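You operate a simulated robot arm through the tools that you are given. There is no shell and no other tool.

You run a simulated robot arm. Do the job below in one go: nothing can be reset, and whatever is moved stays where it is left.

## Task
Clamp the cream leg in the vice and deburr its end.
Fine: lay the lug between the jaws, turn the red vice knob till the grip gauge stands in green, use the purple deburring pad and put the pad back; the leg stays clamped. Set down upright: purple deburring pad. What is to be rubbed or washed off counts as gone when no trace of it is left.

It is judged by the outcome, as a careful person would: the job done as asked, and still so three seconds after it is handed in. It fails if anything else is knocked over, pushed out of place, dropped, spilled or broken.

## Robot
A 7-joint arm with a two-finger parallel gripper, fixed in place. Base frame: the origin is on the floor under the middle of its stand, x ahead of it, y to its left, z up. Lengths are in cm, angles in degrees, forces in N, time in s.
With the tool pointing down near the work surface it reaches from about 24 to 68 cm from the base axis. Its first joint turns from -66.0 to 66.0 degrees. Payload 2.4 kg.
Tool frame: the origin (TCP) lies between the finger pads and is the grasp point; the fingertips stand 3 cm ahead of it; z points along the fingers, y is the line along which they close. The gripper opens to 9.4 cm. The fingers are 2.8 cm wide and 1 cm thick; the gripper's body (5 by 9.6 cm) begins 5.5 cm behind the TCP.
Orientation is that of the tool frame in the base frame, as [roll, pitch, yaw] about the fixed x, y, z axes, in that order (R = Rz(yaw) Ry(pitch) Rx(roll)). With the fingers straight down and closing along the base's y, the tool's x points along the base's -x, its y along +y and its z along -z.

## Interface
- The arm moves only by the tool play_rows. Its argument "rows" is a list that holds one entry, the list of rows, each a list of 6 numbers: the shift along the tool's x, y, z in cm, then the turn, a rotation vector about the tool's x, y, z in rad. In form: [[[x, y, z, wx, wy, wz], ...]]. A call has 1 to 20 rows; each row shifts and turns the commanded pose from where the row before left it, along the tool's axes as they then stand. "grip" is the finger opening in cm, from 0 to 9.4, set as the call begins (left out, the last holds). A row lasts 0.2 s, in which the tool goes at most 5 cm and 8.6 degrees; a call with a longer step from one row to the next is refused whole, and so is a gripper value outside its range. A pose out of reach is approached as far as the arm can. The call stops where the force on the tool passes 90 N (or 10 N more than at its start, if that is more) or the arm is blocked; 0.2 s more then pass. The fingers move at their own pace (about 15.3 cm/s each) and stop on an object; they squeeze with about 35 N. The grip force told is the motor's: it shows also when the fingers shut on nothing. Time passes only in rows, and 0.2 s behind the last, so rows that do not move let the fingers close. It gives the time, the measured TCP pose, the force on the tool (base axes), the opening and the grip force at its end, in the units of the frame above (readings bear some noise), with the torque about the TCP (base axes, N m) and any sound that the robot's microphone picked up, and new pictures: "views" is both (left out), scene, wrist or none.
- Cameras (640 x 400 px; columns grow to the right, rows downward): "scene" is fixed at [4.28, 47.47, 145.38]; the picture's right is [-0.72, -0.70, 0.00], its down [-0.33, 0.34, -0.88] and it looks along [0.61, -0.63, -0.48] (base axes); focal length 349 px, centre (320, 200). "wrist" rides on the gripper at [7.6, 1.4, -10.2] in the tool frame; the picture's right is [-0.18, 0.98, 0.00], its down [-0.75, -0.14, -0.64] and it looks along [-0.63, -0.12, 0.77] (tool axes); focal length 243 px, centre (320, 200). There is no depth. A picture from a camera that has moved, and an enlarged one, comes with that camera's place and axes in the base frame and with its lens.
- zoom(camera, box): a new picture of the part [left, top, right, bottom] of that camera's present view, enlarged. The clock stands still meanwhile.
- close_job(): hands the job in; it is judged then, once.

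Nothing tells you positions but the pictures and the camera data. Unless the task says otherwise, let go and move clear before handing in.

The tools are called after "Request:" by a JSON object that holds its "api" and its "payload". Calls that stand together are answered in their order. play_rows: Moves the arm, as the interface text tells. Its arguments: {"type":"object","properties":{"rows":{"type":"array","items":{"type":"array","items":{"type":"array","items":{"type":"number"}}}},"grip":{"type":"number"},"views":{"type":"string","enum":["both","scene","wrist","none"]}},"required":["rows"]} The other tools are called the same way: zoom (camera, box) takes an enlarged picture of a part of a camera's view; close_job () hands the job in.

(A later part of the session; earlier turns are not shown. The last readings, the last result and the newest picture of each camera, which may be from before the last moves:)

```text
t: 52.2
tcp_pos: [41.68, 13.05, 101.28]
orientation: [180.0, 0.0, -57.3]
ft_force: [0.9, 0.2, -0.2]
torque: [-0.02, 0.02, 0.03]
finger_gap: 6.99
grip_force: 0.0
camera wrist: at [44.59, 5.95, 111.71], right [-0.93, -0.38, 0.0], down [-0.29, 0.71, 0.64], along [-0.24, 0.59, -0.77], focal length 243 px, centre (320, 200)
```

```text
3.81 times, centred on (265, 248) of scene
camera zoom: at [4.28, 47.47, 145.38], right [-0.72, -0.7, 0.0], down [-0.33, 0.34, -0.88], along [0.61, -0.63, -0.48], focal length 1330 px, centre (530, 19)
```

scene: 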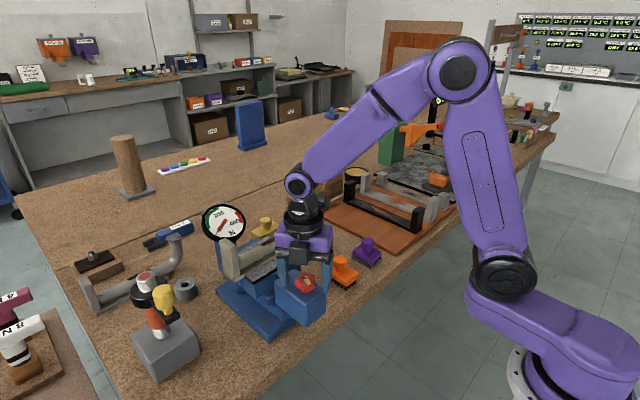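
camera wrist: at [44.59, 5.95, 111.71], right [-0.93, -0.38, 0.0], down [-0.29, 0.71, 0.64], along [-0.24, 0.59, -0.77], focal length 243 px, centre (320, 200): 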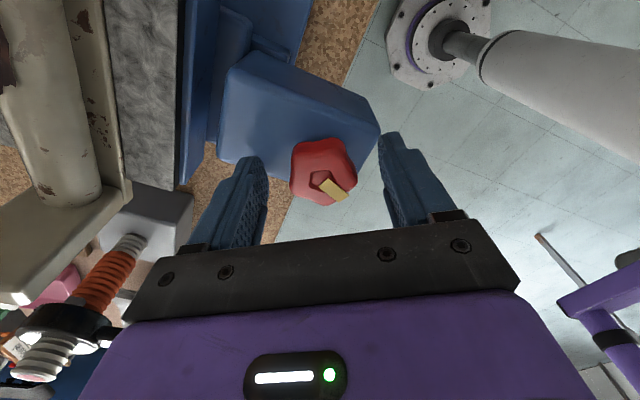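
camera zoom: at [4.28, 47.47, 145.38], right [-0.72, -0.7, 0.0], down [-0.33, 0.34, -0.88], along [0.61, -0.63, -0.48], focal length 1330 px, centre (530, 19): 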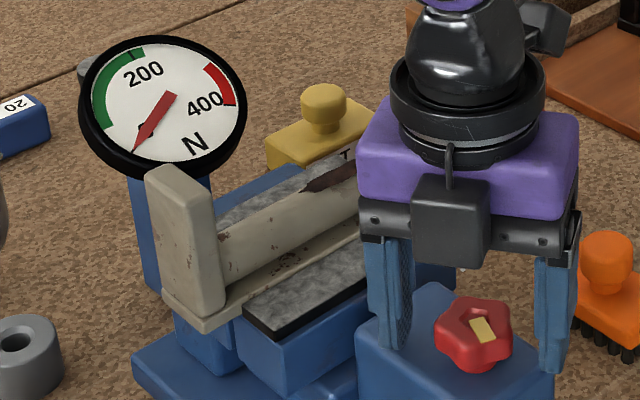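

Centred over the knob again with the gauge at 0. I'll grip and make another clockwise stroke in two parts.

Request:
{"api": "play_rows", "payload": {"rows": [[[0, 0, 0, 0, 0, 0], [0, 0, 0, 0, 0, 0], [0, 0, 0, 0, 0, 0]]], "grip": 0, "views": "none"}}

Request:
{"api": "play_rows", "payload": {"rows": [[[0.0121, -0.0205, 0, 0, 0, 0.13], [0.0092, -0.0218, 0, 0, 0, 0.13], [0.0064, -0.0229, 0, 0, 0, 0.13], [0.0034, -0.0235, 0, 0, 0, 0.13], [0.0003, -0.0237, 0, 0, 0, 0.13], [-0.0028, -0.0235, 0, 0, 0, 0.13], [-0.0058, -0.023, 0, 0, 0, 0.13], [-0.0088, -0.022, 0, 0, 0, 0.13], [-0.0116, -0.0208, 0, 0, 0, 0.13], [-0.0142, -0.019, 0, 0, 0, 0.13], [0, 0, 0, 0, 0, 0]]], "views": "scene"}}

Request:
{"api": "zoom", "payload": {"camera": "scene", "box": [195, 195, 255, 245]}}

Request:
{"api": "zoom", "payload": {"camera": "scene", "box": [225, 235, 300, 290]}}

```text
t: 53.0
tcp_pos: [41.66, 12.87, 101.36]
orientation: [179.8, -0.1, -57.5]
ft_force: [-6.1, -3.2, 3.6]
torque: [-0.1, 0.36, 0.03]
finger_gap: 3.82
grip_force: 45.3
```

```text
t: 55.4
tcp_pos: [41.87, 13.07, 101.38]
orientation: [179.9, -0.1, -132.0]
ft_force: [-5.1, -12.1, -7.3]
torque: [-1.1, 0.72, -0.03]
finger_gap: 3.81
grip_force: 45.2
```

scene: 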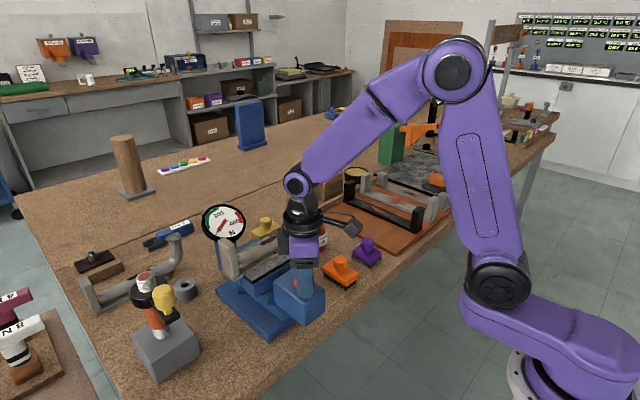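

```text
8.00 times, centred on (225, 220) of scene
camera zoom: at [4.27, 47.44, 145.39], right [-0.72, -0.7, 0.0], down [-0.33, 0.34, -0.88], along [0.61, -0.63, -0.48], focal length 2792 px, centre (1080, 40)
```

zoom: 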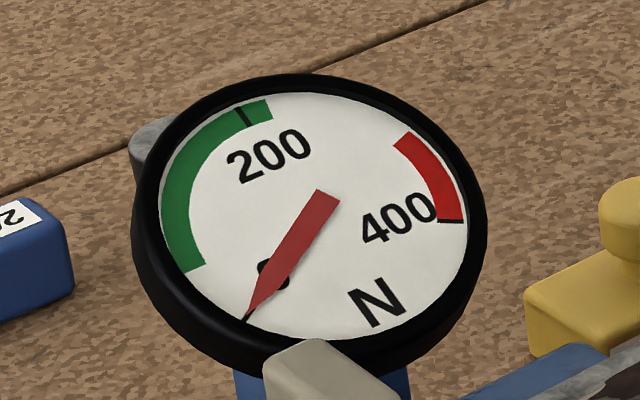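

```text
7.27 times, centred on (262, 262) of scene
camera zoom: at [4.27, 47.44, 145.39], right [-0.72, -0.7, 0.0], down [-0.33, 0.34, -0.88], along [0.61, -0.63, -0.48], focal length 2538 px, centre (738, -254)
```

zoom: 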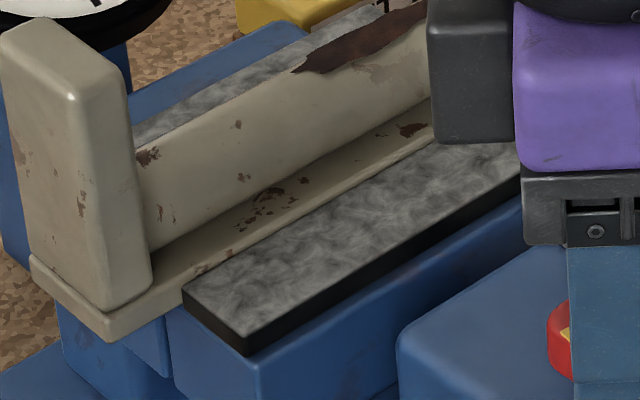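

The near slab now touches the strip and is pushing it toward the fixed jaw; the gauge is still at 0. I'll continue in smaller steps.

Request:
{"api": "play_rows", "payload": {"rows": [[[-0.0165, -0.017, 0, 0, 0, 0.13], [-0.0186, -0.0148, 0, 0, 0, 0.13], [-0.0203, -0.0123, 0, 0, 0, 0.13], [-0.0217, -0.0095, 0, 0, 0, 0.13], [0, 0, 0, 0, 0, 0]]], "views": "none"}}

Request:
{"api": "zoom", "payload": {"camera": "scene", "box": [195, 195, 255, 245]}}

Request:
{"api": "zoom", "payload": {"camera": "scene", "box": [225, 235, 300, 290]}}

```text
t: 56.6
tcp_pos: [41.88, 12.98, 101.4]
orientation: [180.0, -0.2, -162.0]
ft_force: [-10.4, -10.6, 0.0]
torque: [-0.24, 0.65, -0.02]
finger_gap: 3.81
grip_force: 44.9
```

```text
8.00 times, centred on (225, 220) of scene
camera zoom: at [4.25, 47.44, 145.39], right [-0.72, -0.7, 0.0], down [-0.33, 0.34, -0.88], along [0.61, -0.63, -0.48], focal length 2792 px, centre (1080, 40)
```

zoom: 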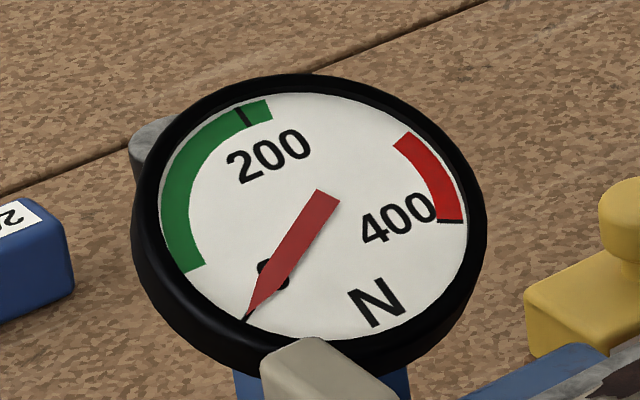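

```text
7.27 times, centred on (262, 262) of scene
camera zoom: at [4.25, 47.44, 145.39], right [-0.72, -0.7, 0.0], down [-0.33, 0.34, -0.88], along [0.61, -0.63, -0.48], focal length 2538 px, centre (738, -254)
```

zoom: 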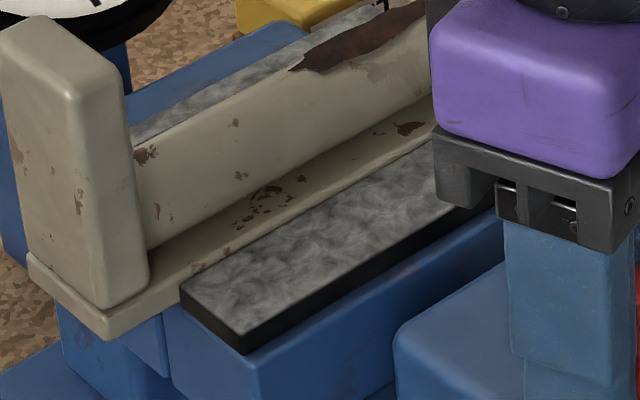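

Still 0 on the gauge, and the tool is now slightly ahead of the knob. I'll turn further without following.

Request:
{"api": "play_rows", "payload": {"rows": [[[0, 0, 0, 0, 0, 0.13], [0, 0, 0, 0, 0, 0.13], [0, 0, 0, 0, 0, 0.13], [0, 0, 0, 0, 0, 0.13], [0, 0, 0, 0, 0, 0]]], "views": "none"}}

Request:
{"api": "zoom", "payload": {"camera": "scene", "box": [195, 195, 255, 245]}}

Request:
{"api": "zoom", "payload": {"camera": "scene", "box": [225, 235, 300, 290]}}

```text
t: 57.8
tcp_pos: [41.89, 12.99, 101.36]
orientation: [180.0, -0.1, 168.5]
ft_force: [-9.7, -6.8, -10.9]
torque: [-0.08, -0.07, 0.0]
finger_gap: 3.79
grip_force: 45.2
```

```text
8.00 times, centred on (225, 220) of scene
camera zoom: at [4.26, 47.45, 145.38], right [-0.72, -0.7, 0.0], down [-0.33, 0.34, -0.88], along [0.61, -0.63, -0.48], focal length 2792 px, centre (1080, 40)
```

zoom: 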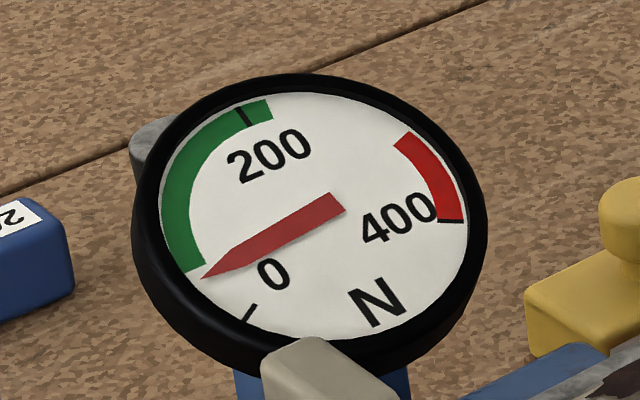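

```text
7.27 times, centred on (262, 262) of scene
camera zoom: at [4.26, 47.45, 145.38], right [-0.72, -0.7, 0.0], down [-0.33, 0.34, -0.88], along [0.61, -0.63, -0.48], focal length 2538 px, centre (738, -254)
```

zoom: 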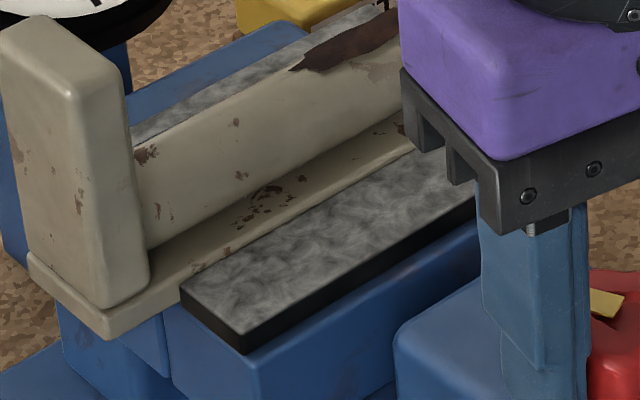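

The needle is climbing and now sits just below green. I'll turn a bit more.

Request:
{"api": "play_rows", "payload": {"rows": [[[0, 0, 0, 0, 0, 0.1], [0, 0, 0, 0, 0, 0.1], [0, 0, 0, 0, 0, 0.1], [0, 0, 0, 0, 0, 0]]], "views": "none"}}

Request:
{"api": "zoom", "payload": {"camera": "scene", "box": [195, 195, 255, 245]}}

```text
t: 58.8
tcp_pos: [41.94, 13.07, 101.38]
orientation: [-179.9, -0.1, 151.2]
ft_force: [-6.2, -0.2, -18.1]
torque: [0.12, 0.47, 0.0]
finger_gap: 3.83
grip_force: 44.8
```

```text
8.00 times, centred on (225, 220) of scene
camera zoom: at [4.29, 47.47, 145.38], right [-0.72, -0.7, 0.0], down [-0.33, 0.34, -0.88], along [0.61, -0.63, -0.48], focal length 2792 px, centre (1080, 40)
```

zoom: 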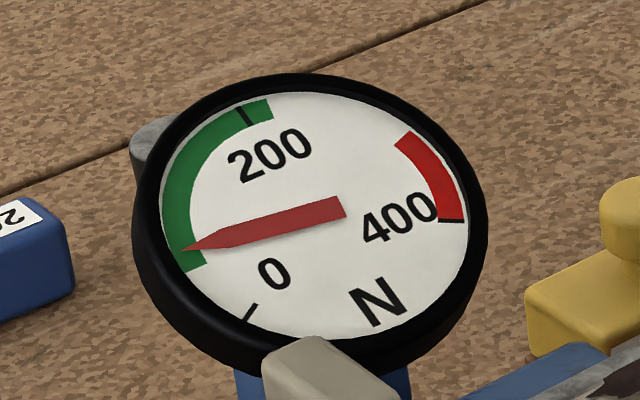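

The needle is just inside green. I'll turn about 29° more to bring it near the middle of the band.

Request:
{"api": "play_rows", "payload": {"rows": [[[0, 0, 0, 0, 0, 0.1], [0, 0, 0, 0, 0, 0.1], [0, 0, 0, 0, 0, 0.1], [0, 0, 0, 0, 0, 0.1], [0, 0, 0, 0, 0, 0.1], [0, 0, 0, 0, 0, 0]]], "views": "none"}}

Request:
{"api": "zoom", "payload": {"camera": "scene", "box": [195, 195, 255, 245]}}

```text
t: 60.2
tcp_pos: [42.04, 12.94, 101.42]
orientation: [-179.9, 0.1, 122.7]
ft_force: [-7.8, 9.3, -23.0]
torque: [-0.27, -0.36, 0.02]
finger_gap: 3.82
grip_force: 44.7
```

```text
8.00 times, centred on (225, 220) of scene
camera zoom: at [4.28, 47.51, 145.36], right [-0.72, -0.7, 0.0], down [-0.33, 0.34, -0.88], along [0.61, -0.63, -0.48], focal length 2792 px, centre (1080, 40)
```

zoom: 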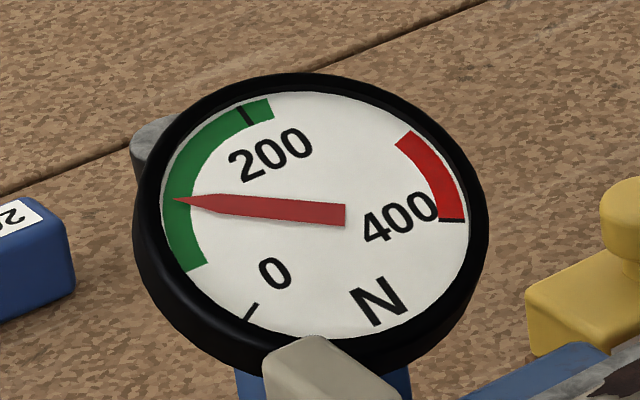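

About 125 N, inside green. A touch more to centre it, then I'll let go and read the gauge again.

Request:
{"api": "play_rows", "payload": {"rows": [[[0, 0, 0, 0, 0, 0.1], [0, 0, 0, 0, 0, 0.1], [0, 0, 0, 0, 0, 0]]], "views": "none"}}

Request:
{"api": "play_rows", "payload": {"rows": [[[0, 0, 0, 0, 0, 0], [0, 0, 0, 0, 0, 0], [0, 0, 0, 0, 0, 0]]], "grip": 7, "views": "both"}}

Request:
{"api": "zoom", "payload": {"camera": "scene", "box": [195, 195, 255, 245]}}

```text
t: 61.0
tcp_pos: [41.98, 13.22, 101.48]
orientation: [-180.0, 0.0, 111.1]
ft_force: [-8.9, 13.7, -19.4]
torque: [0.18, 0.09, -0.03]
finger_gap: 3.81
grip_force: 45.9
```

```text
t: 61.8
tcp_pos: [42.07, 12.99, 101.5]
orientation: [180.0, 0.0, 111.1]
ft_force: [-1.3, 0.1, -1.0]
torque: [-0.03, 0.0, 0.01]
finger_gap: 7.0
grip_force: 0.0
camera wrist: at [40.59, 20.74, 111.74], right [0.98, 0.18, 0.0], down [0.14, -0.75, 0.64], along [0.12, -0.63, -0.77], focal length 243 px, centre (320, 200)
```

scene: 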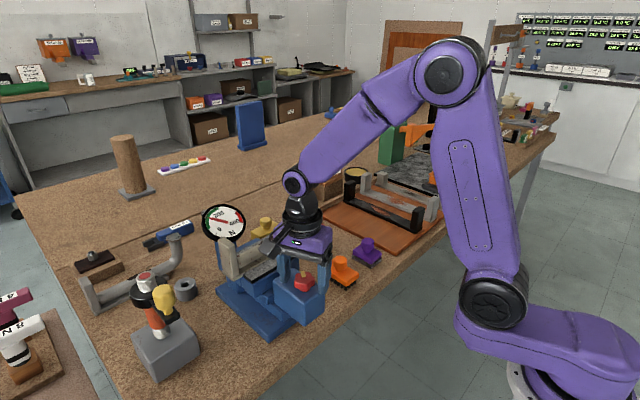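
wrist: 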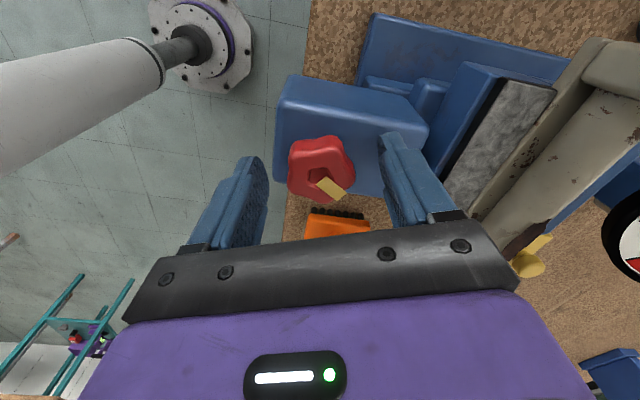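

```text
8.00 times, centred on (225, 220) of scene
camera zoom: at [4.28, 47.47, 145.38], right [-0.72, -0.7, 0.0], down [-0.33, 0.34, -0.88], along [0.61, -0.63, -0.48], focal length 2792 px, centre (1080, 40)
```

zoom: 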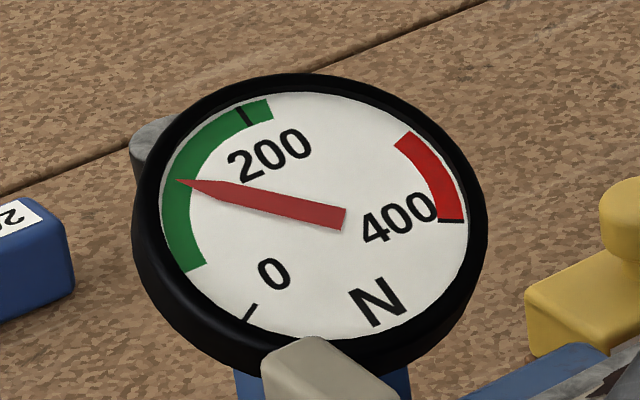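

The gauge stands mid-green at about 145 N with the gripper off. Next I'll rise, square the wrist again, and go over the purple pad.

Request:
{"api": "play_rows", "payload": {"rows": [[[0, 0, -4, 0, 0, 0], [0, 0, -4, 0, 0, 0], [0, 0, 0, 0, 0, -0.1338], [0, 0, 0, 0, 0, -0.1338], [0, 0, 0, 0, 0, -0.1338], [0, 0, 0, 0, 0, -0.1338], [0, 0, 0, 0, 0, -0.1338], [0, 0, 0, 0, 0, -0.1338], [0, 0, 0, 0, 0, -0.1338], [0, 0, 0, 0, 0, -0.1338], [0, 0, 0, 0, 0, -0.1338], [0, 0, 0, 0, 0, 0]]], "views": "none"}}

Request:
{"api": "play_rows", "payload": {"rows": [[[-0.3, -4, 0, 0, 0, 0], [-0.3, -4, 0, 0, 0, 0], [-0.3, -4, 0, 0, 0, 0], [-0.3, -4, 0, 0, 0, 0], [-0.3, -4, 0, 0, 0, 0], [-0.3, -4, 0, 0, 0, 0], [-0.3, -4, 0, 0, 0, 0], [0, 0, 0, 0, 0, 0]]]}}

Request:
{"api": "zoom", "payload": {"camera": "wrist", "box": [220, 40, 420, 200]}}

Request:
{"api": "zoom", "payload": {"camera": "scene", "box": [330, 215, 400, 275]}}

```text
t: 64.4
tcp_pos: [42.16, 13.07, 109.64]
orientation: [-180.0, -0.1, -179.7]
ft_force: [-0.4, -0.6, -0.2]
torque: [0.04, 0.01, 0.01]
finger_gap: 6.99
grip_force: 0.1
```

```text
t: 66.2
tcp_pos: [43.99, -15.16, 109.52]
orientation: [180.0, 0.0, -179.9]
ft_force: [0.9, -0.5, -0.3]
torque: [0.01, 0.02, 0.01]
finger_gap: 7.02
grip_force: 0.0
camera wrist: at [36.38, -13.6, 119.79], right [0.18, 0.98, 0.0], down [0.75, -0.14, 0.64], along [0.63, -0.12, -0.77], focal length 243 px, centre (320, 200)
```

scene: 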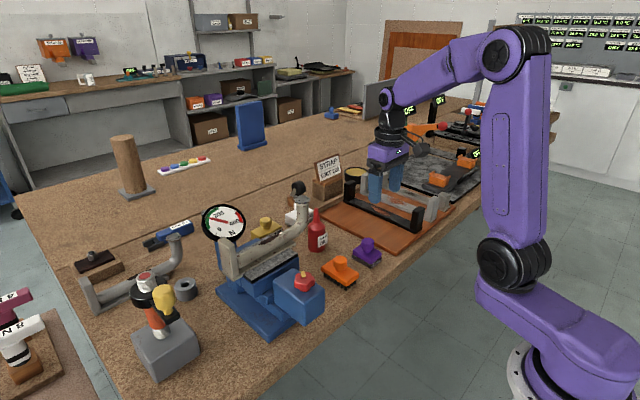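
wrist: 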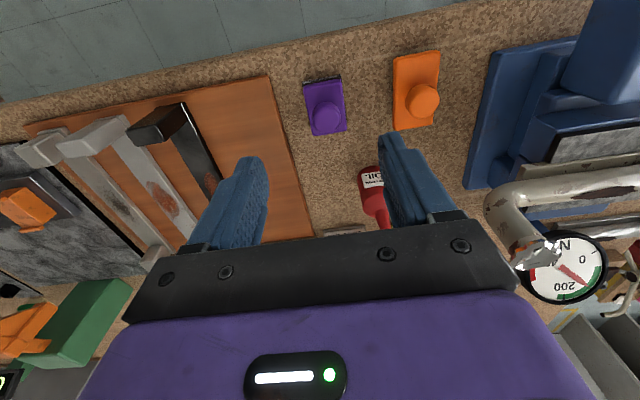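

```text
2.50 times, centred on (320, 120) of wrist
camera zoom: at [36.38, -13.6, 119.79], right [0.18, 0.98, 0.0], down [0.75, -0.14, 0.64], along [0.63, -0.12, -0.77], focal length 606 px, centre (320, 400)
```

zoom: 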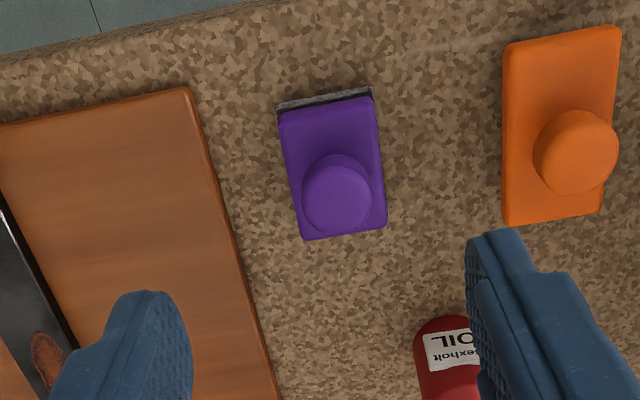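

```text
6.67 times, centred on (365, 245) of scene
camera zoom: at [4.28, 47.47, 145.38], right [-0.72, -0.7, 0.0], down [-0.33, 0.34, -0.88], along [0.61, -0.63, -0.48], focal length 2327 px, centre (20, -100)
```

zoom: 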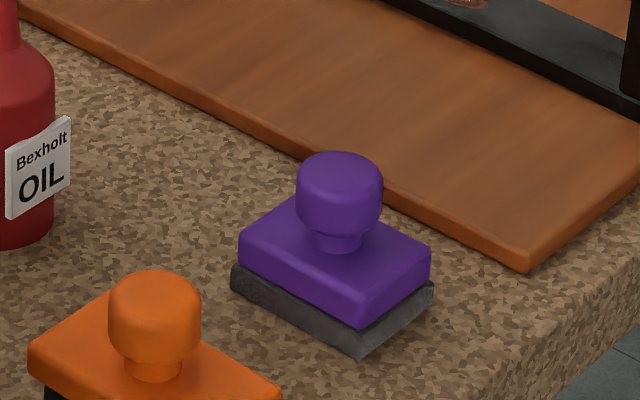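

The pad is about 6.3 by 4.5 cm, axis-aligned, centred at (47.2, -14.9), with its knob top at z≈92. I'll look at the burr from here to fix its position.

Request:
{"api": "zoom", "payload": {"camera": "wrist", "box": [470, 170, 610, 290]}}

Request:
{"api": "zoom", "payload": {"camera": "scene", "box": [265, 180, 335, 240]}}

Request:
{"api": "zoom", "payload": {"camera": "scene", "box": [210, 190, 340, 310]}}

```text
3.33 times, centred on (540, 230) of wrist
camera zoom: at [36.38, -13.6, 119.79], right [0.18, 0.98, 0.0], down [0.75, -0.14, 0.64], along [0.63, -0.12, -0.77], focal length 809 px, centre (-413, 100)
```

zoom: 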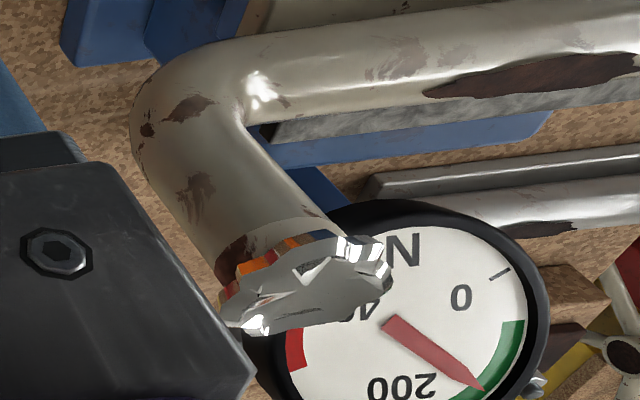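

```text
6.67 times, centred on (300, 210) of scene
camera zoom: at [4.28, 47.47, 145.38], right [-0.72, -0.7, 0.0], down [-0.33, 0.34, -0.88], along [0.61, -0.63, -0.48], focal length 2327 px, centre (453, 133)
```

zoom: 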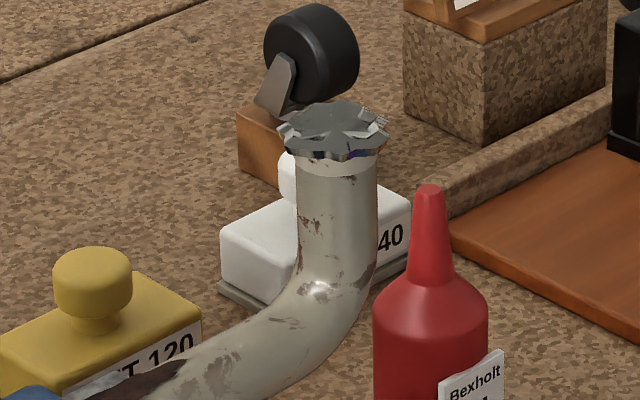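

```text
3.33 times, centred on (275, 250) of scene
camera zoom: at [4.28, 47.47, 145.38], right [-0.72, -0.7, 0.0], down [-0.33, 0.34, -0.88], along [0.61, -0.63, -0.48], focal length 1164 px, centre (470, 33)
```

zoom: 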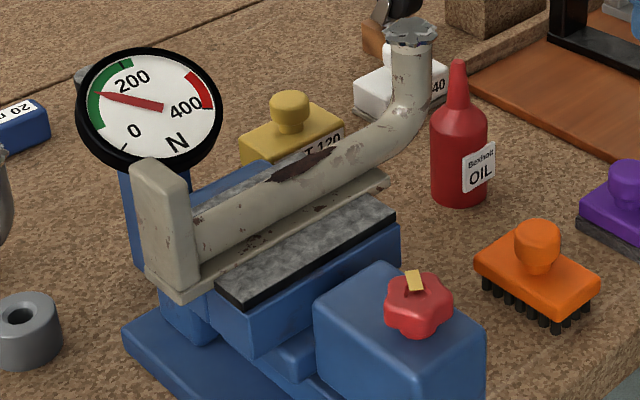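

The burr's crown is centred near (55.3, 0.5) with its top at z≈107.6. I'll go down to the purple pad's knob now.

Request:
{"api": "play_rows", "payload": {"rows": [[[-0.8, 0.06, 3, 0, 0, 0], [-0.8, 0.06, 3, 0, 0, 0], [-0.8, 0.06, 3, 0, 0, 0], [-0.8, 0.06, 2.5, 0, 0, 0], [0, 0, 0, 0, 0, 0]]], "grip": 6}}

Request:
{"api": "zoom", "payload": {"camera": "wrist", "box": [220, 60, 420, 220]}}

Request:
{"api": "zoom", "payload": {"camera": "scene", "box": [320, 200, 410, 275]}}

```text
t: 67.4
tcp_pos: [47.52, -14.62, 97.94]
orientation: [-180.0, 0.0, -179.8]
ft_force: [-0.4, 1.1, -0.1]
torque: [0.03, -0.03, -0.03]
finger_gap: 6.0
grip_force: 0.0
camera wrist: at [39.71, -13.15, 108.3], right [0.18, 0.98, 0.0], down [0.75, -0.14, 0.64], along [0.63, -0.12, -0.77], focal length 243 px, centre (320, 200)
```

scene: 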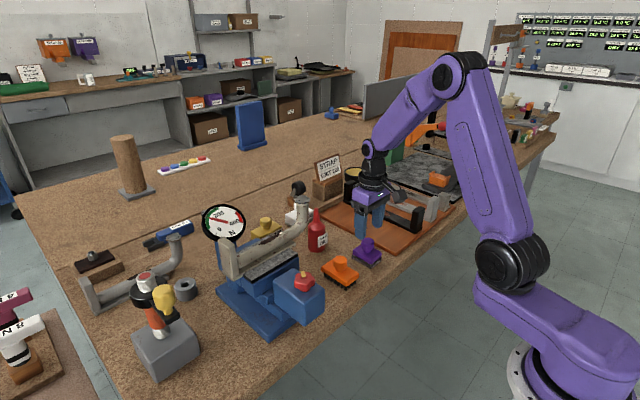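
wrist: 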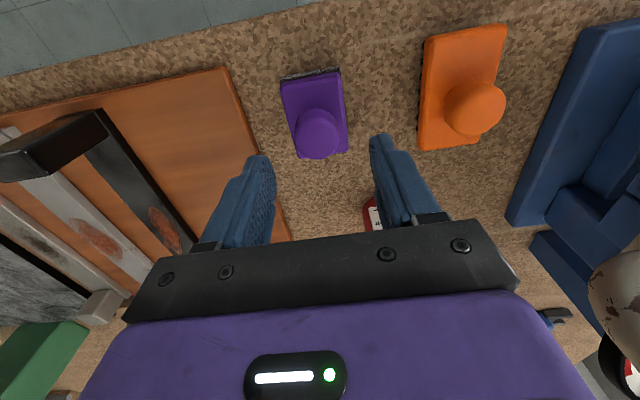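

```text
2.50 times, centred on (320, 140) of wrist
camera zoom: at [39.71, -13.15, 108.3], right [0.18, 0.98, 0.0], down [0.75, -0.14, 0.64], along [0.63, -0.12, -0.77], focal length 606 px, centre (320, 350)
```

zoom: 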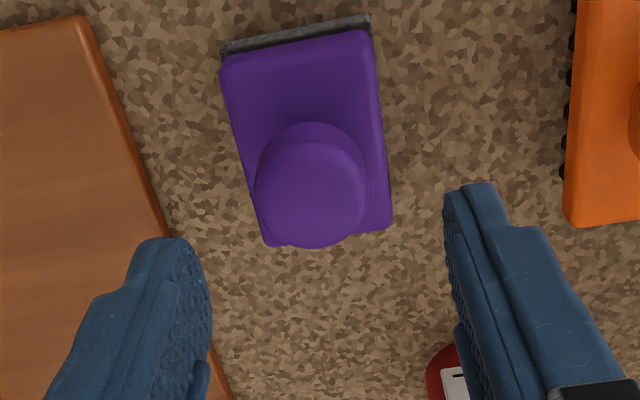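

```text
5.33 times, centred on (365, 238) of scene
camera zoom: at [4.28, 47.47, 145.38], right [-0.72, -0.7, 0.0], down [-0.33, 0.34, -0.88], along [0.61, -0.63, -0.48], focal length 1862 px, centre (80, 0)
```

zoom: 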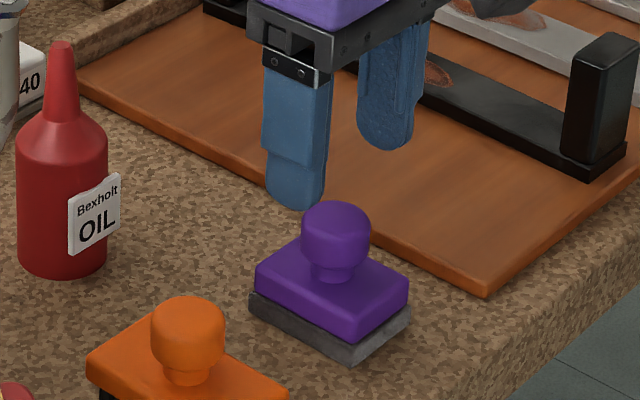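

The knob's centre is about (47.1, -14.8). I'll descend with the tips staying above the pad's body and close on the knob.

Request:
{"api": "play_rows", "payload": {"rows": [[[0.2, -0.08, 1.5, 0, 0, 0], [0.2, -0.08, 1.5, 0, 0, 0], [0, 0, 1.2, 0, 0, 0], [0, 0, 0.8, 0, 0, 0], [0, 0, 0, 0, 0, 0]]], "views": "both"}}

Request:
{"api": "zoom", "payload": {"camera": "scene", "box": [330, 215, 400, 275]}}

Request:
{"api": "zoom", "payload": {"camera": "wrist", "box": [220, 80, 420, 240]}}

```text
t: 68.6
tcp_pos: [46.9, -14.86, 93.02]
orientation: [-180.0, -0.1, -179.8]
ft_force: [0.6, -0.6, 0.1]
torque: [0.01, -0.02, 0.01]
finger_gap: 6.01
grip_force: 0.1
camera wrist: at [39.25, -13.33, 103.29], right [0.18, 0.98, 0.0], down [0.75, -0.14, 0.64], along [0.63, -0.12, -0.77], focal length 243 px, centre (320, 200)
```

scene: 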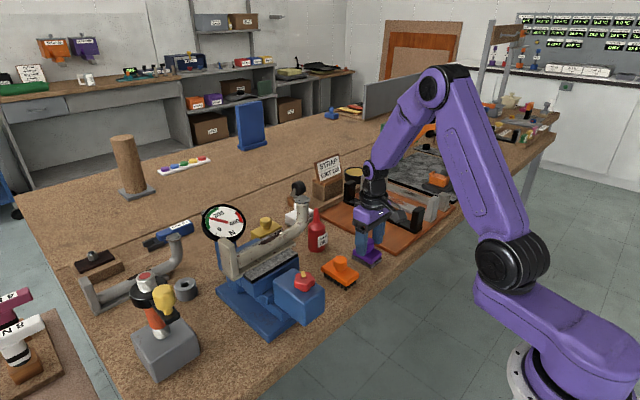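
wrist: 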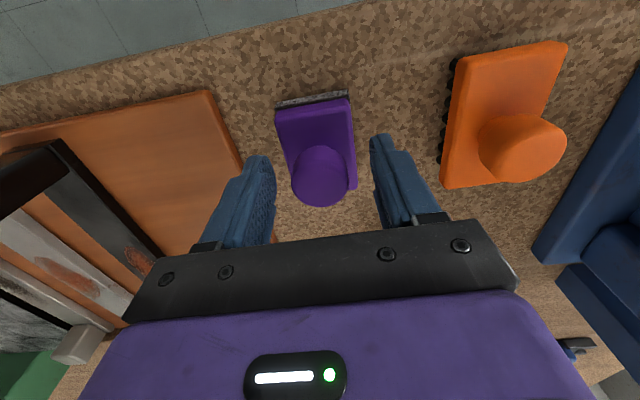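

```text
6.67 times, centred on (365, 245) of scene
camera zoom: at [4.28, 47.47, 145.38], right [-0.72, -0.7, 0.0], down [-0.33, 0.34, -0.88], along [0.61, -0.63, -0.48], focal length 2327 px, centre (20, -100)
```

zoom: 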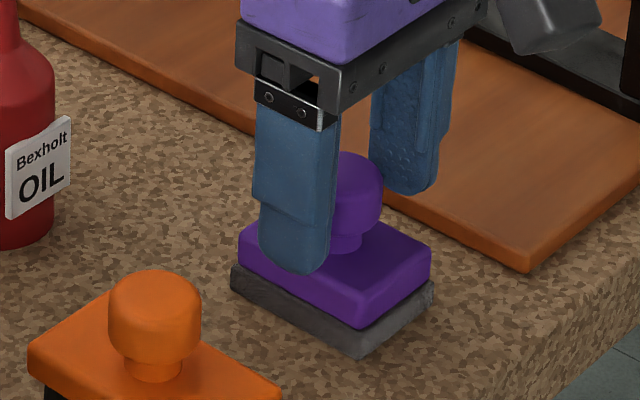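

```text
2.50 times, centred on (320, 160) of wrist
camera zoom: at [39.25, -13.33, 103.29], right [0.18, 0.98, 0.0], down [0.75, -0.14, 0.64], along [0.63, -0.12, -0.77], focal length 606 px, centre (320, 300)
```

zoom: 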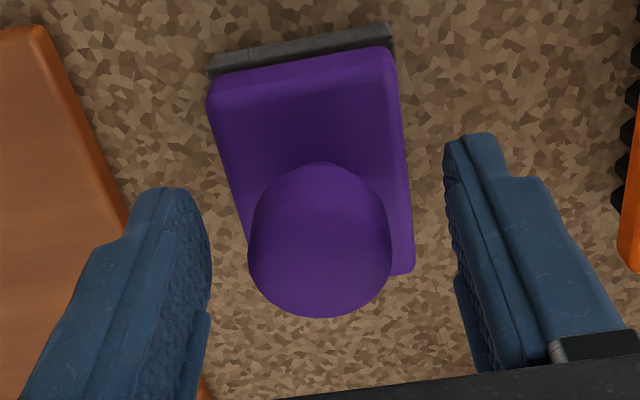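

The knob is centred between the fingers. Closing on it now.

Request:
{"api": "play_rows", "payload": {"rows": [[[0, 0, 0, 0, 0, 0], [0, 0, 0, 0, 0, 0], [0, 0, 0, 0, 0, 0]]], "grip": 0, "views": "both"}}

Request:
{"api": "zoom", "payload": {"camera": "scene", "box": [330, 215, 400, 275]}}

```text
t: 69.4
tcp_pos: [46.84, -14.86, 92.95]
orientation: [-180.0, 0.0, -179.7]
ft_force: [-0.1, -0.2, -0.2]
torque: [0.01, -0.03, 0.0]
finger_gap: 3.13
grip_force: 35.7
camera wrist: at [39.25, -13.33, 103.31], right [0.18, 0.98, 0.0], down [0.75, -0.14, 0.64], along [0.63, -0.12, -0.77], focal length 243 px, centre (320, 200)
```

scene: 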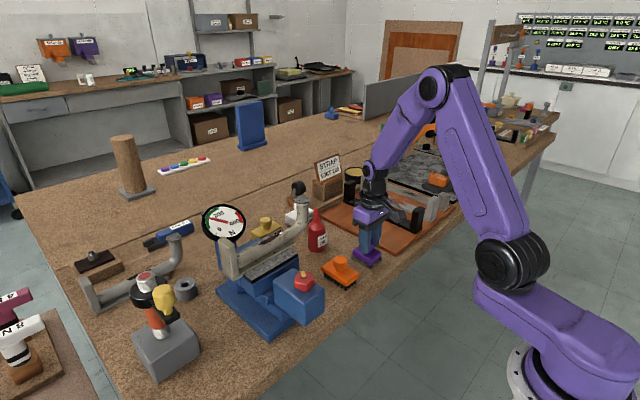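
wrist: 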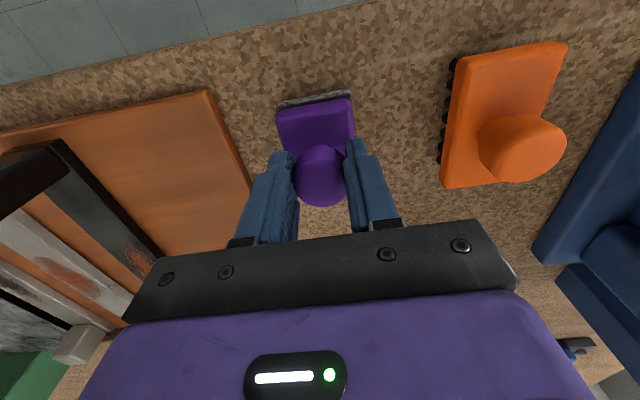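

```text
6.67 times, centred on (365, 245) of scene
camera zoom: at [4.28, 47.47, 145.38], right [-0.72, -0.7, 0.0], down [-0.33, 0.34, -0.88], along [0.61, -0.63, -0.48], focal length 2327 px, centre (20, -100)
```

zoom: 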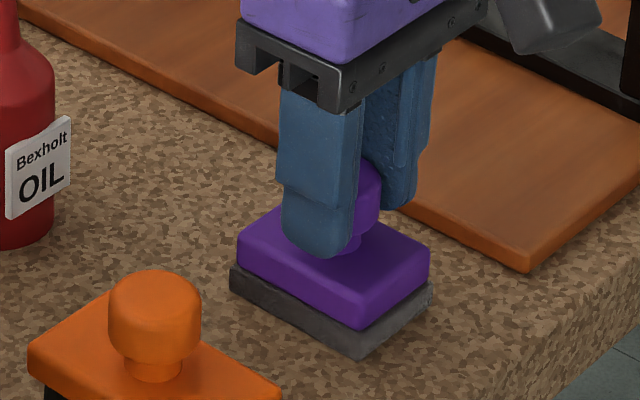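

Pad knob gripped at 3.13 cm (grasp pose 46.87, -14.86, 92.97). I'll lift straight up and carry it over the burr.

Request:
{"api": "play_rows", "payload": {"rows": [[[0, 0, -1, 0, 0, 0], [0, 0, -4, 0, 0, 0], [0, 0, -4, 0, 0, 0], [0, 0, -4, 0, 0, 0], [0, 0, -4, 0, 0, 0], [0, 0, -4, 0, 0, 0], [0, 0, -4, 0, 0, 0], [0, 0, -2, 0, 0, 0], [0, 0, 0, 0, 0, 0]]], "views": "scene"}}

Request:
{"api": "play_rows", "payload": {"rows": [[[-1.7, 3.06, 0, 0, 0, 0], [-1.7, 3.06, 0, 0, 0, 0], [-1.7, 3.06, 0, 0, 0, 0], [-1.7, 3.06, 0, 0, 0, 0], [-1.6, 3.1, 0, 0, 0, 0], [0, 0, 0, 0, 0, 0]]]}}

Request:
{"api": "zoom", "payload": {"camera": "scene", "box": [260, 140, 350, 220]}}

Request:
{"api": "zoom", "payload": {"camera": "wrist", "box": [220, 60, 420, 220]}}

```text
t: 71.4
tcp_pos: [46.9, -15.11, 119.98]
orientation: [180.0, 0.0, -179.9]
ft_force: [-0.1, -0.9, 0.3]
torque: [0.0, 0.0, 0.04]
finger_gap: 3.12
grip_force: 35.5
```

scene: 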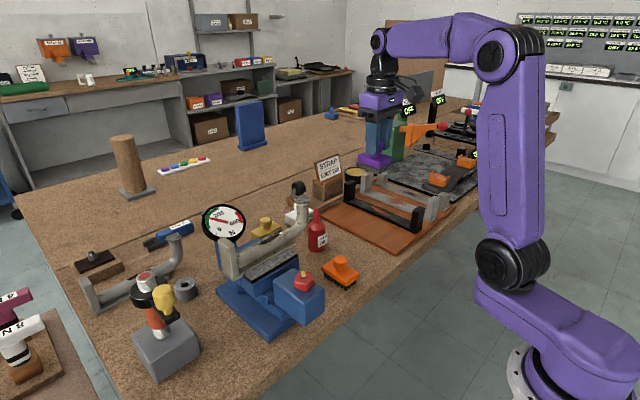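

```text
t: 72.8
tcp_pos: [55.42, 0.33, 119.56]
orientation: [-180.0, 0.0, -179.9]
ft_force: [0.3, 0.2, -0.7]
torque: [0.02, 0.01, 0.0]
finger_gap: 3.12
grip_force: 35.1
camera wrist: at [47.73, 1.95, 129.99], right [0.18, 0.98, 0.0], down [0.75, -0.14, 0.64], along [0.63, -0.12, -0.77], focal length 243 px, centre (320, 200)
```

scene: 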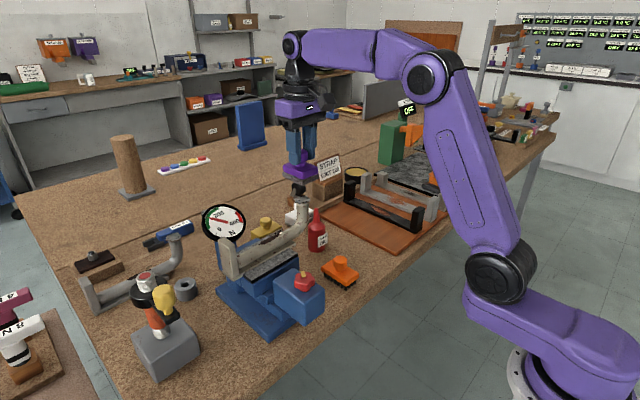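
wrist: 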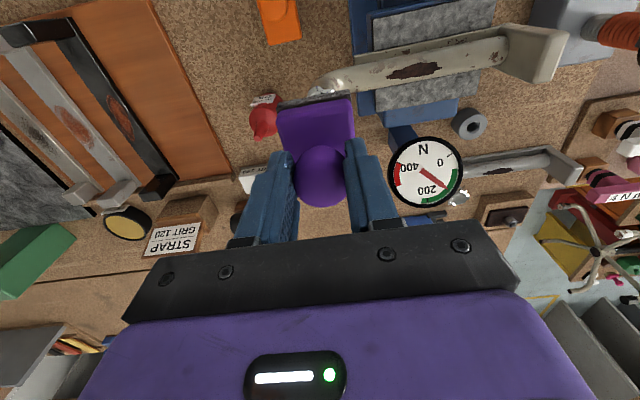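

```text
5.00 times, centred on (305, 180) of scene
camera zoom: at [4.28, 47.47, 145.38], right [-0.72, -0.7, 0.0], down [-0.33, 0.34, -0.88], along [0.61, -0.63, -0.48], focal length 1745 px, centre (395, 300)
```

zoom: 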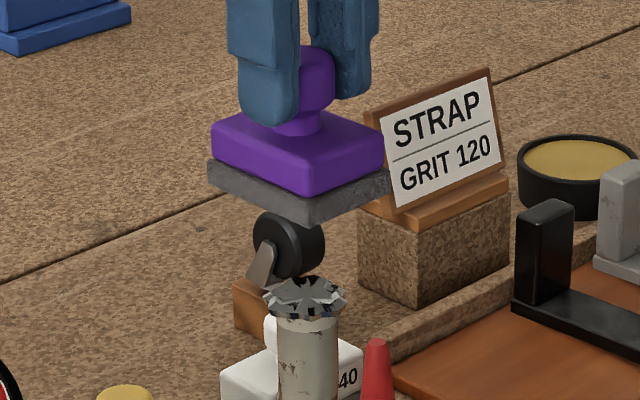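

```text
2.50 times, centred on (320, 140) of wrist
camera zoom: at [47.73, 1.95, 129.99], right [0.18, 0.98, 0.0], down [0.75, -0.14, 0.64], along [0.63, -0.12, -0.77], focal length 606 px, centre (320, 350)
```

zoom: 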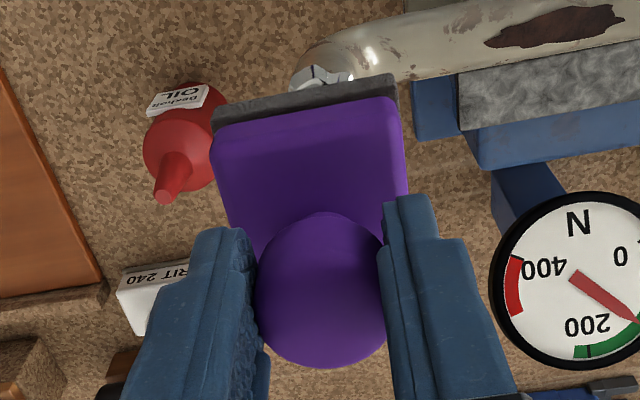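

The pad hangs level, its face at about z=113, over the crown at z≈107.6. I'll descend to just above contact, then creep down watching the force.

Request:
{"api": "play_rows", "payload": {"rows": [[[0, 0, 2.0, 0, 0, 0], [0, 0, 1.8, 0, 0, 0], [0, 0, 0.5, 0, 0, 0], [0, 0, 0, 0, 0, 0]]], "views": "none"}}

Request:
{"api": "play_rows", "payload": {"rows": [[[0, 0, 0.15, 0, 0, 0], [0, 0, 0.15, 0, 0, 0], [0, 0, 0, 0, 0, 0]]], "views": "scene"}}

Request:
{"api": "zoom", "payload": {"camera": "scene", "box": [260, 150, 350, 230]}}

```text
t: 73.8
tcp_pos: [55.42, 0.4, 115.58]
orientation: [-180.0, 0.0, -179.8]
ft_force: [0.1, -0.6, 0.0]
torque: [0.01, -0.01, 0.02]
finger_gap: 3.14
grip_force: 34.7
```

```text
t: 74.6
tcp_pos: [55.3, 0.52, 115.32]
orientation: [180.0, 0.0, -179.8]
ft_force: [0.6, -0.5, 0.2]
torque: [0.03, 0.03, -0.01]
finger_gap: 3.15
grip_force: 35.1
```

scene: 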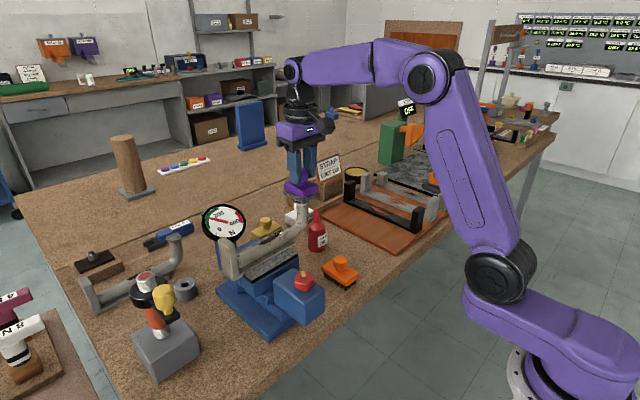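

```text
5.00 times, centred on (305, 190) of scene
camera zoom: at [4.28, 47.47, 145.38], right [-0.72, -0.7, 0.0], down [-0.33, 0.34, -0.88], along [0.61, -0.63, -0.48], focal length 1745 px, centre (395, 250)
```

zoom: 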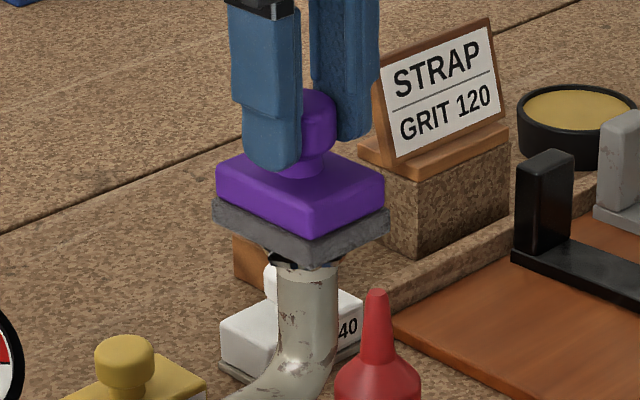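

No contact yet and the pad is centred over the crown. Continuing down gently.

Request:
{"api": "play_rows", "payload": {"rows": [[[0, 0, 0.2, 0, 0, 0], [0, 0, 0.2, 0, 0, 0], [0, 0, 0, 0, 0, 0]]], "views": "none"}}

Request:
{"api": "play_rows", "payload": {"rows": [[[0, 0, 0.15, 0, 0, 0], [0, 0, 0.1, 0, 0, 0], [0, 0, 0, 0, 0, 0]]], "views": "none"}}

Request:
{"api": "play_rows", "payload": {"rows": [[[0, 0, 0.1, 0, 0, 0], [0, 0, 0.1, 0, 0, 0], [0, 0, 0, 0, 0, 0]]], "views": "none"}}

```text
t: 75.4
tcp_pos: [55.19, 0.51, 114.98]
orientation: [180.0, 0.0, -179.8]
ft_force: [-1.2, 0.6, -0.3]
torque: [0.02, 0.02, 0.02]
finger_gap: 3.14
grip_force: 35.2
```

```text
t: 76.2
tcp_pos: [55.41, 0.53, 114.7]
orientation: [-180.0, 0.0, -179.8]
ft_force: [-0.9, -0.3, -0.7]
torque: [-0.01, 0.01, -0.01]
finger_gap: 3.12
grip_force: 35.2
```

```text
t: 77.0
tcp_pos: [55.49, 0.48, 114.43]
orientation: [-179.9, 0.0, -179.9]
ft_force: [-0.2, -0.4, 0.4]
torque: [-0.02, -0.03, -0.01]
finger_gap: 3.15
grip_force: 34.5
```

Request:
{"api": "play_rows", "payload": {"rows": [[[0, 0, 0.1, 0, 0, 0], [0, 0, 0.1, 0, 0, 0], [0, 0, 0, 0, 0, 0]]], "views": "none"}}

Request:
{"api": "zoom", "payload": {"camera": "scene", "box": [270, 165, 340, 225]}}

```text
t: 77.8
tcp_pos: [55.32, 0.41, 114.39]
orientation: [-180.0, 0.3, -179.8]
ft_force: [-0.2, -0.5, 22.1]
torque: [-0.07, 0.02, 0.0]
finger_gap: 3.14
grip_force: 35.1
```

```text
6.67 times, centred on (305, 195) of scene
camera zoom: at [4.24, 47.47, 145.38], right [-0.72, -0.7, 0.0], down [-0.33, 0.34, -0.88], along [0.61, -0.63, -0.48], focal length 2327 px, centre (420, 233)
```

zoom: 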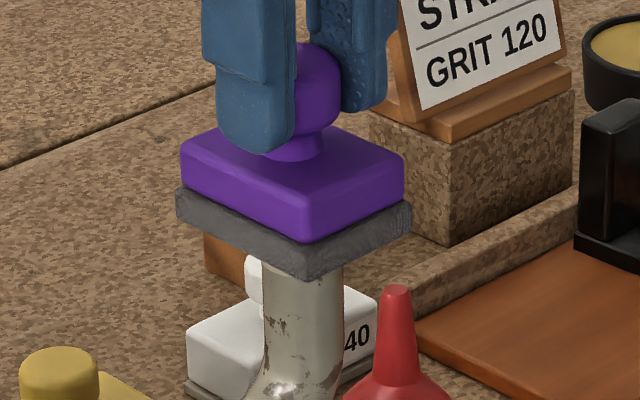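

Contact at 22 N and well centred. I'll ease off slightly and rub along the fingers' closing direction with short strokes.

Request:
{"api": "play_rows", "payload": {"rows": [[[0, 0, -0.06, 0, 0, 0], [0, 0.5, 0, 0, 0, 0], [0, 0.5, 0, 0, 0, 0], [0, -0.5, 0, 0, 0, 0], [0, -0.5, 0, 0, 0, 0], [0, -0.5, 0, 0, 0, 0], [0, -0.5, 0, 0, 0, 0], [0, 0.5, 0, 0, 0, 0], [0, 0.5, 0, 0, 0, 0], [0, 0, 0, 0, 0, 0]]], "views": "both"}}

Request:
{"api": "zoom", "payload": {"camera": "scene", "box": [270, 165, 340, 225]}}

```text
t: 80.0
tcp_pos: [55.26, 0.27, 114.43]
orientation: [180.0, 0.1, 180.0]
ft_force: [-0.9, -10.5, 21.6]
torque: [-0.48, -0.07, 0.0]
finger_gap: 3.15
grip_force: 35.4
camera wrist: at [47.67, 1.8, 124.73], right [0.18, 0.98, 0.0], down [0.75, -0.14, 0.64], along [0.63, -0.12, -0.77], focal length 243 px, centre (320, 200)
```

scene: 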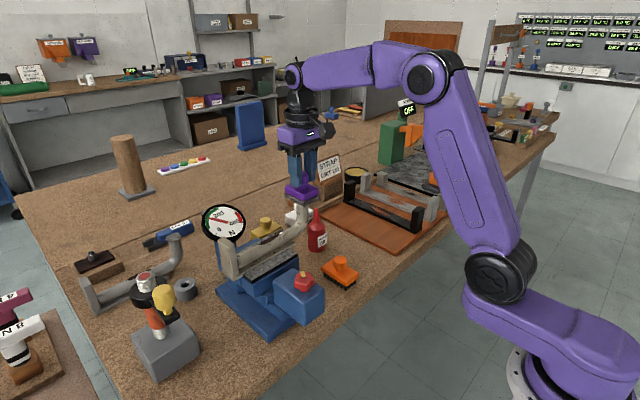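
wrist: 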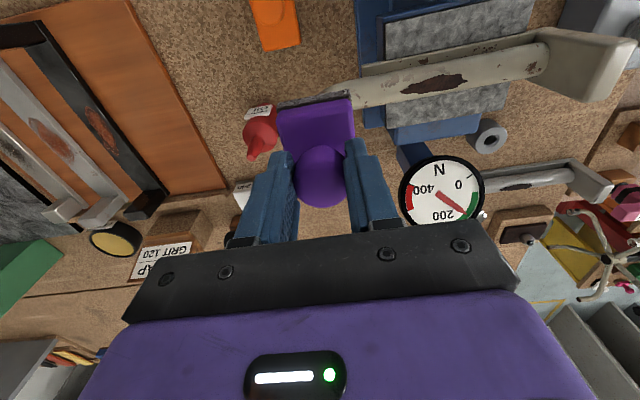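

```text
6.67 times, centred on (305, 195) of scene
camera zoom: at [4.24, 47.44, 145.39], right [-0.72, -0.7, 0.0], down [-0.33, 0.34, -0.88], along [0.61, -0.63, -0.48], focal length 2327 px, centre (420, 233)
```

zoom: 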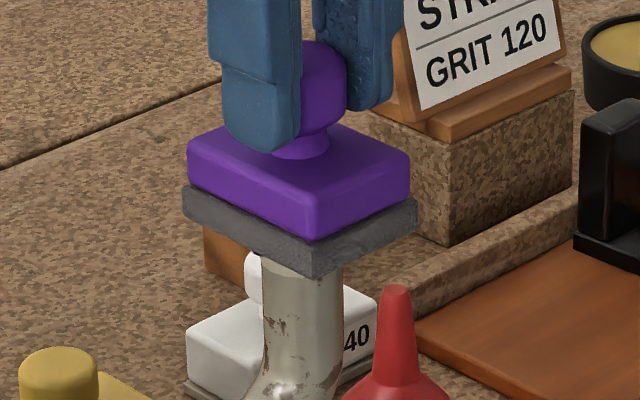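

Rubbing works stably at about 20 N. I'll do more strokes with small shifts along the pad's length.

Request:
{"api": "play_rows", "payload": {"rows": [[[0.2, 0.5, 0, 0, 0, 0], [0.1, 0.5, 0, 0, 0, 0], [0, -0.6, 0, 0, 0, 0], [0, -0.6, 0, 0, 0, 0], [0, -0.6, 0, 0, 0, 0], [-0.2, 0.6, 0, 0, 0, 0], [-0.2, 0.6, 0, 0, 0, 0], [-0.2, 0.6, 0, 0, 0, 0], [0, -0.6, 0, 0, 0, 0], [0, -0.6, 0, 0, 0, 0], [0, -0.6, 0, 0, 0, 0], [0.2, 0.6, 0, 0, 0, 0], [0.1, 0.6, 0, 0, 0, 0], [0, 0.6, 0, 0, 0, 0], [0, -0.6, 0, 0, 0, 0], [0, -0.6, 0, 0, 0, 0], [0, -0.6, 0, 0, 0, 0], [0, 0.4, 0, 0, 0, 0], [0, 0.4, 0, 0, 0, 0], [0, 0, 0, 0, 0, 0]]], "views": "none"}}

Request:
{"api": "play_rows", "payload": {"rows": [[[0, 0, -1, 0, 0, 0], [0, 0, -2, 0, 0, 0], [0, 0, -2, 0, 0, 0], [0, 0, 0, 0, 0, 0]]], "views": "both"}}

Request:
{"api": "zoom", "payload": {"camera": "scene", "box": [270, 165, 340, 225]}}

```text
t: 84.2
tcp_pos: [55.32, 0.23, 114.3]
orientation: [-179.9, 0.1, 179.9]
ft_force: [-0.4, -6.5, 19.3]
torque: [-0.37, -0.17, -0.05]
finger_gap: 3.11
grip_force: 34.3
```

```text
t: 85.2
tcp_pos: [55.36, 0.48, 119.3]
orientation: [179.9, -0.1, -179.8]
ft_force: [0.4, 0.4, -1.6]
torque: [0.03, -0.03, -0.01]
finger_gap: 3.14
grip_force: 35.1
camera wrist: at [47.66, 2.07, 129.66], right [0.18, 0.98, 0.0], down [0.75, -0.14, 0.64], along [0.63, -0.12, -0.77], focal length 243 px, centre (320, 200)
```

scene: 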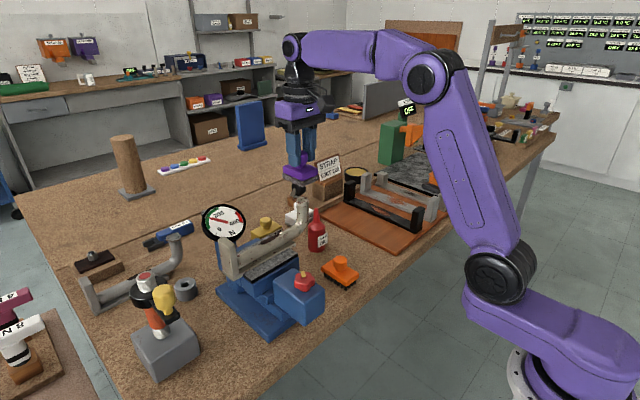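
wrist: 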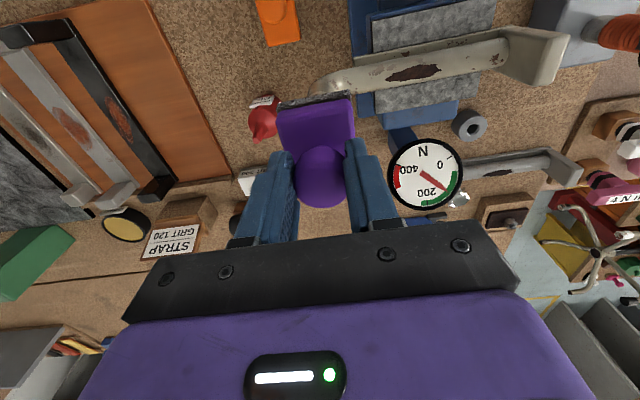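

```text
6.67 times, centred on (305, 195) of scene
camera zoom: at [4.28, 47.47, 145.38], right [-0.72, -0.7, 0.0], down [-0.33, 0.34, -0.88], along [0.61, -0.63, -0.48], focal length 2327 px, centre (420, 233)
```

zoom: 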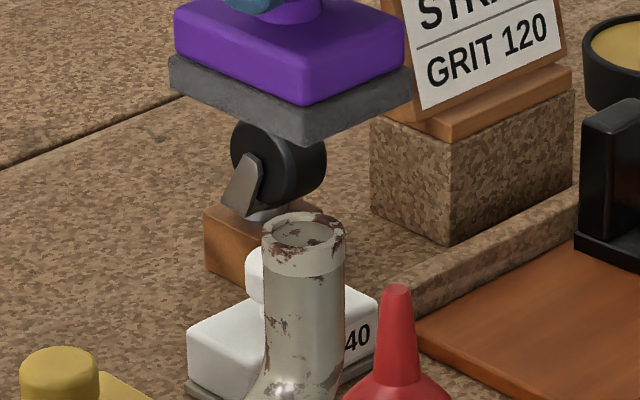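

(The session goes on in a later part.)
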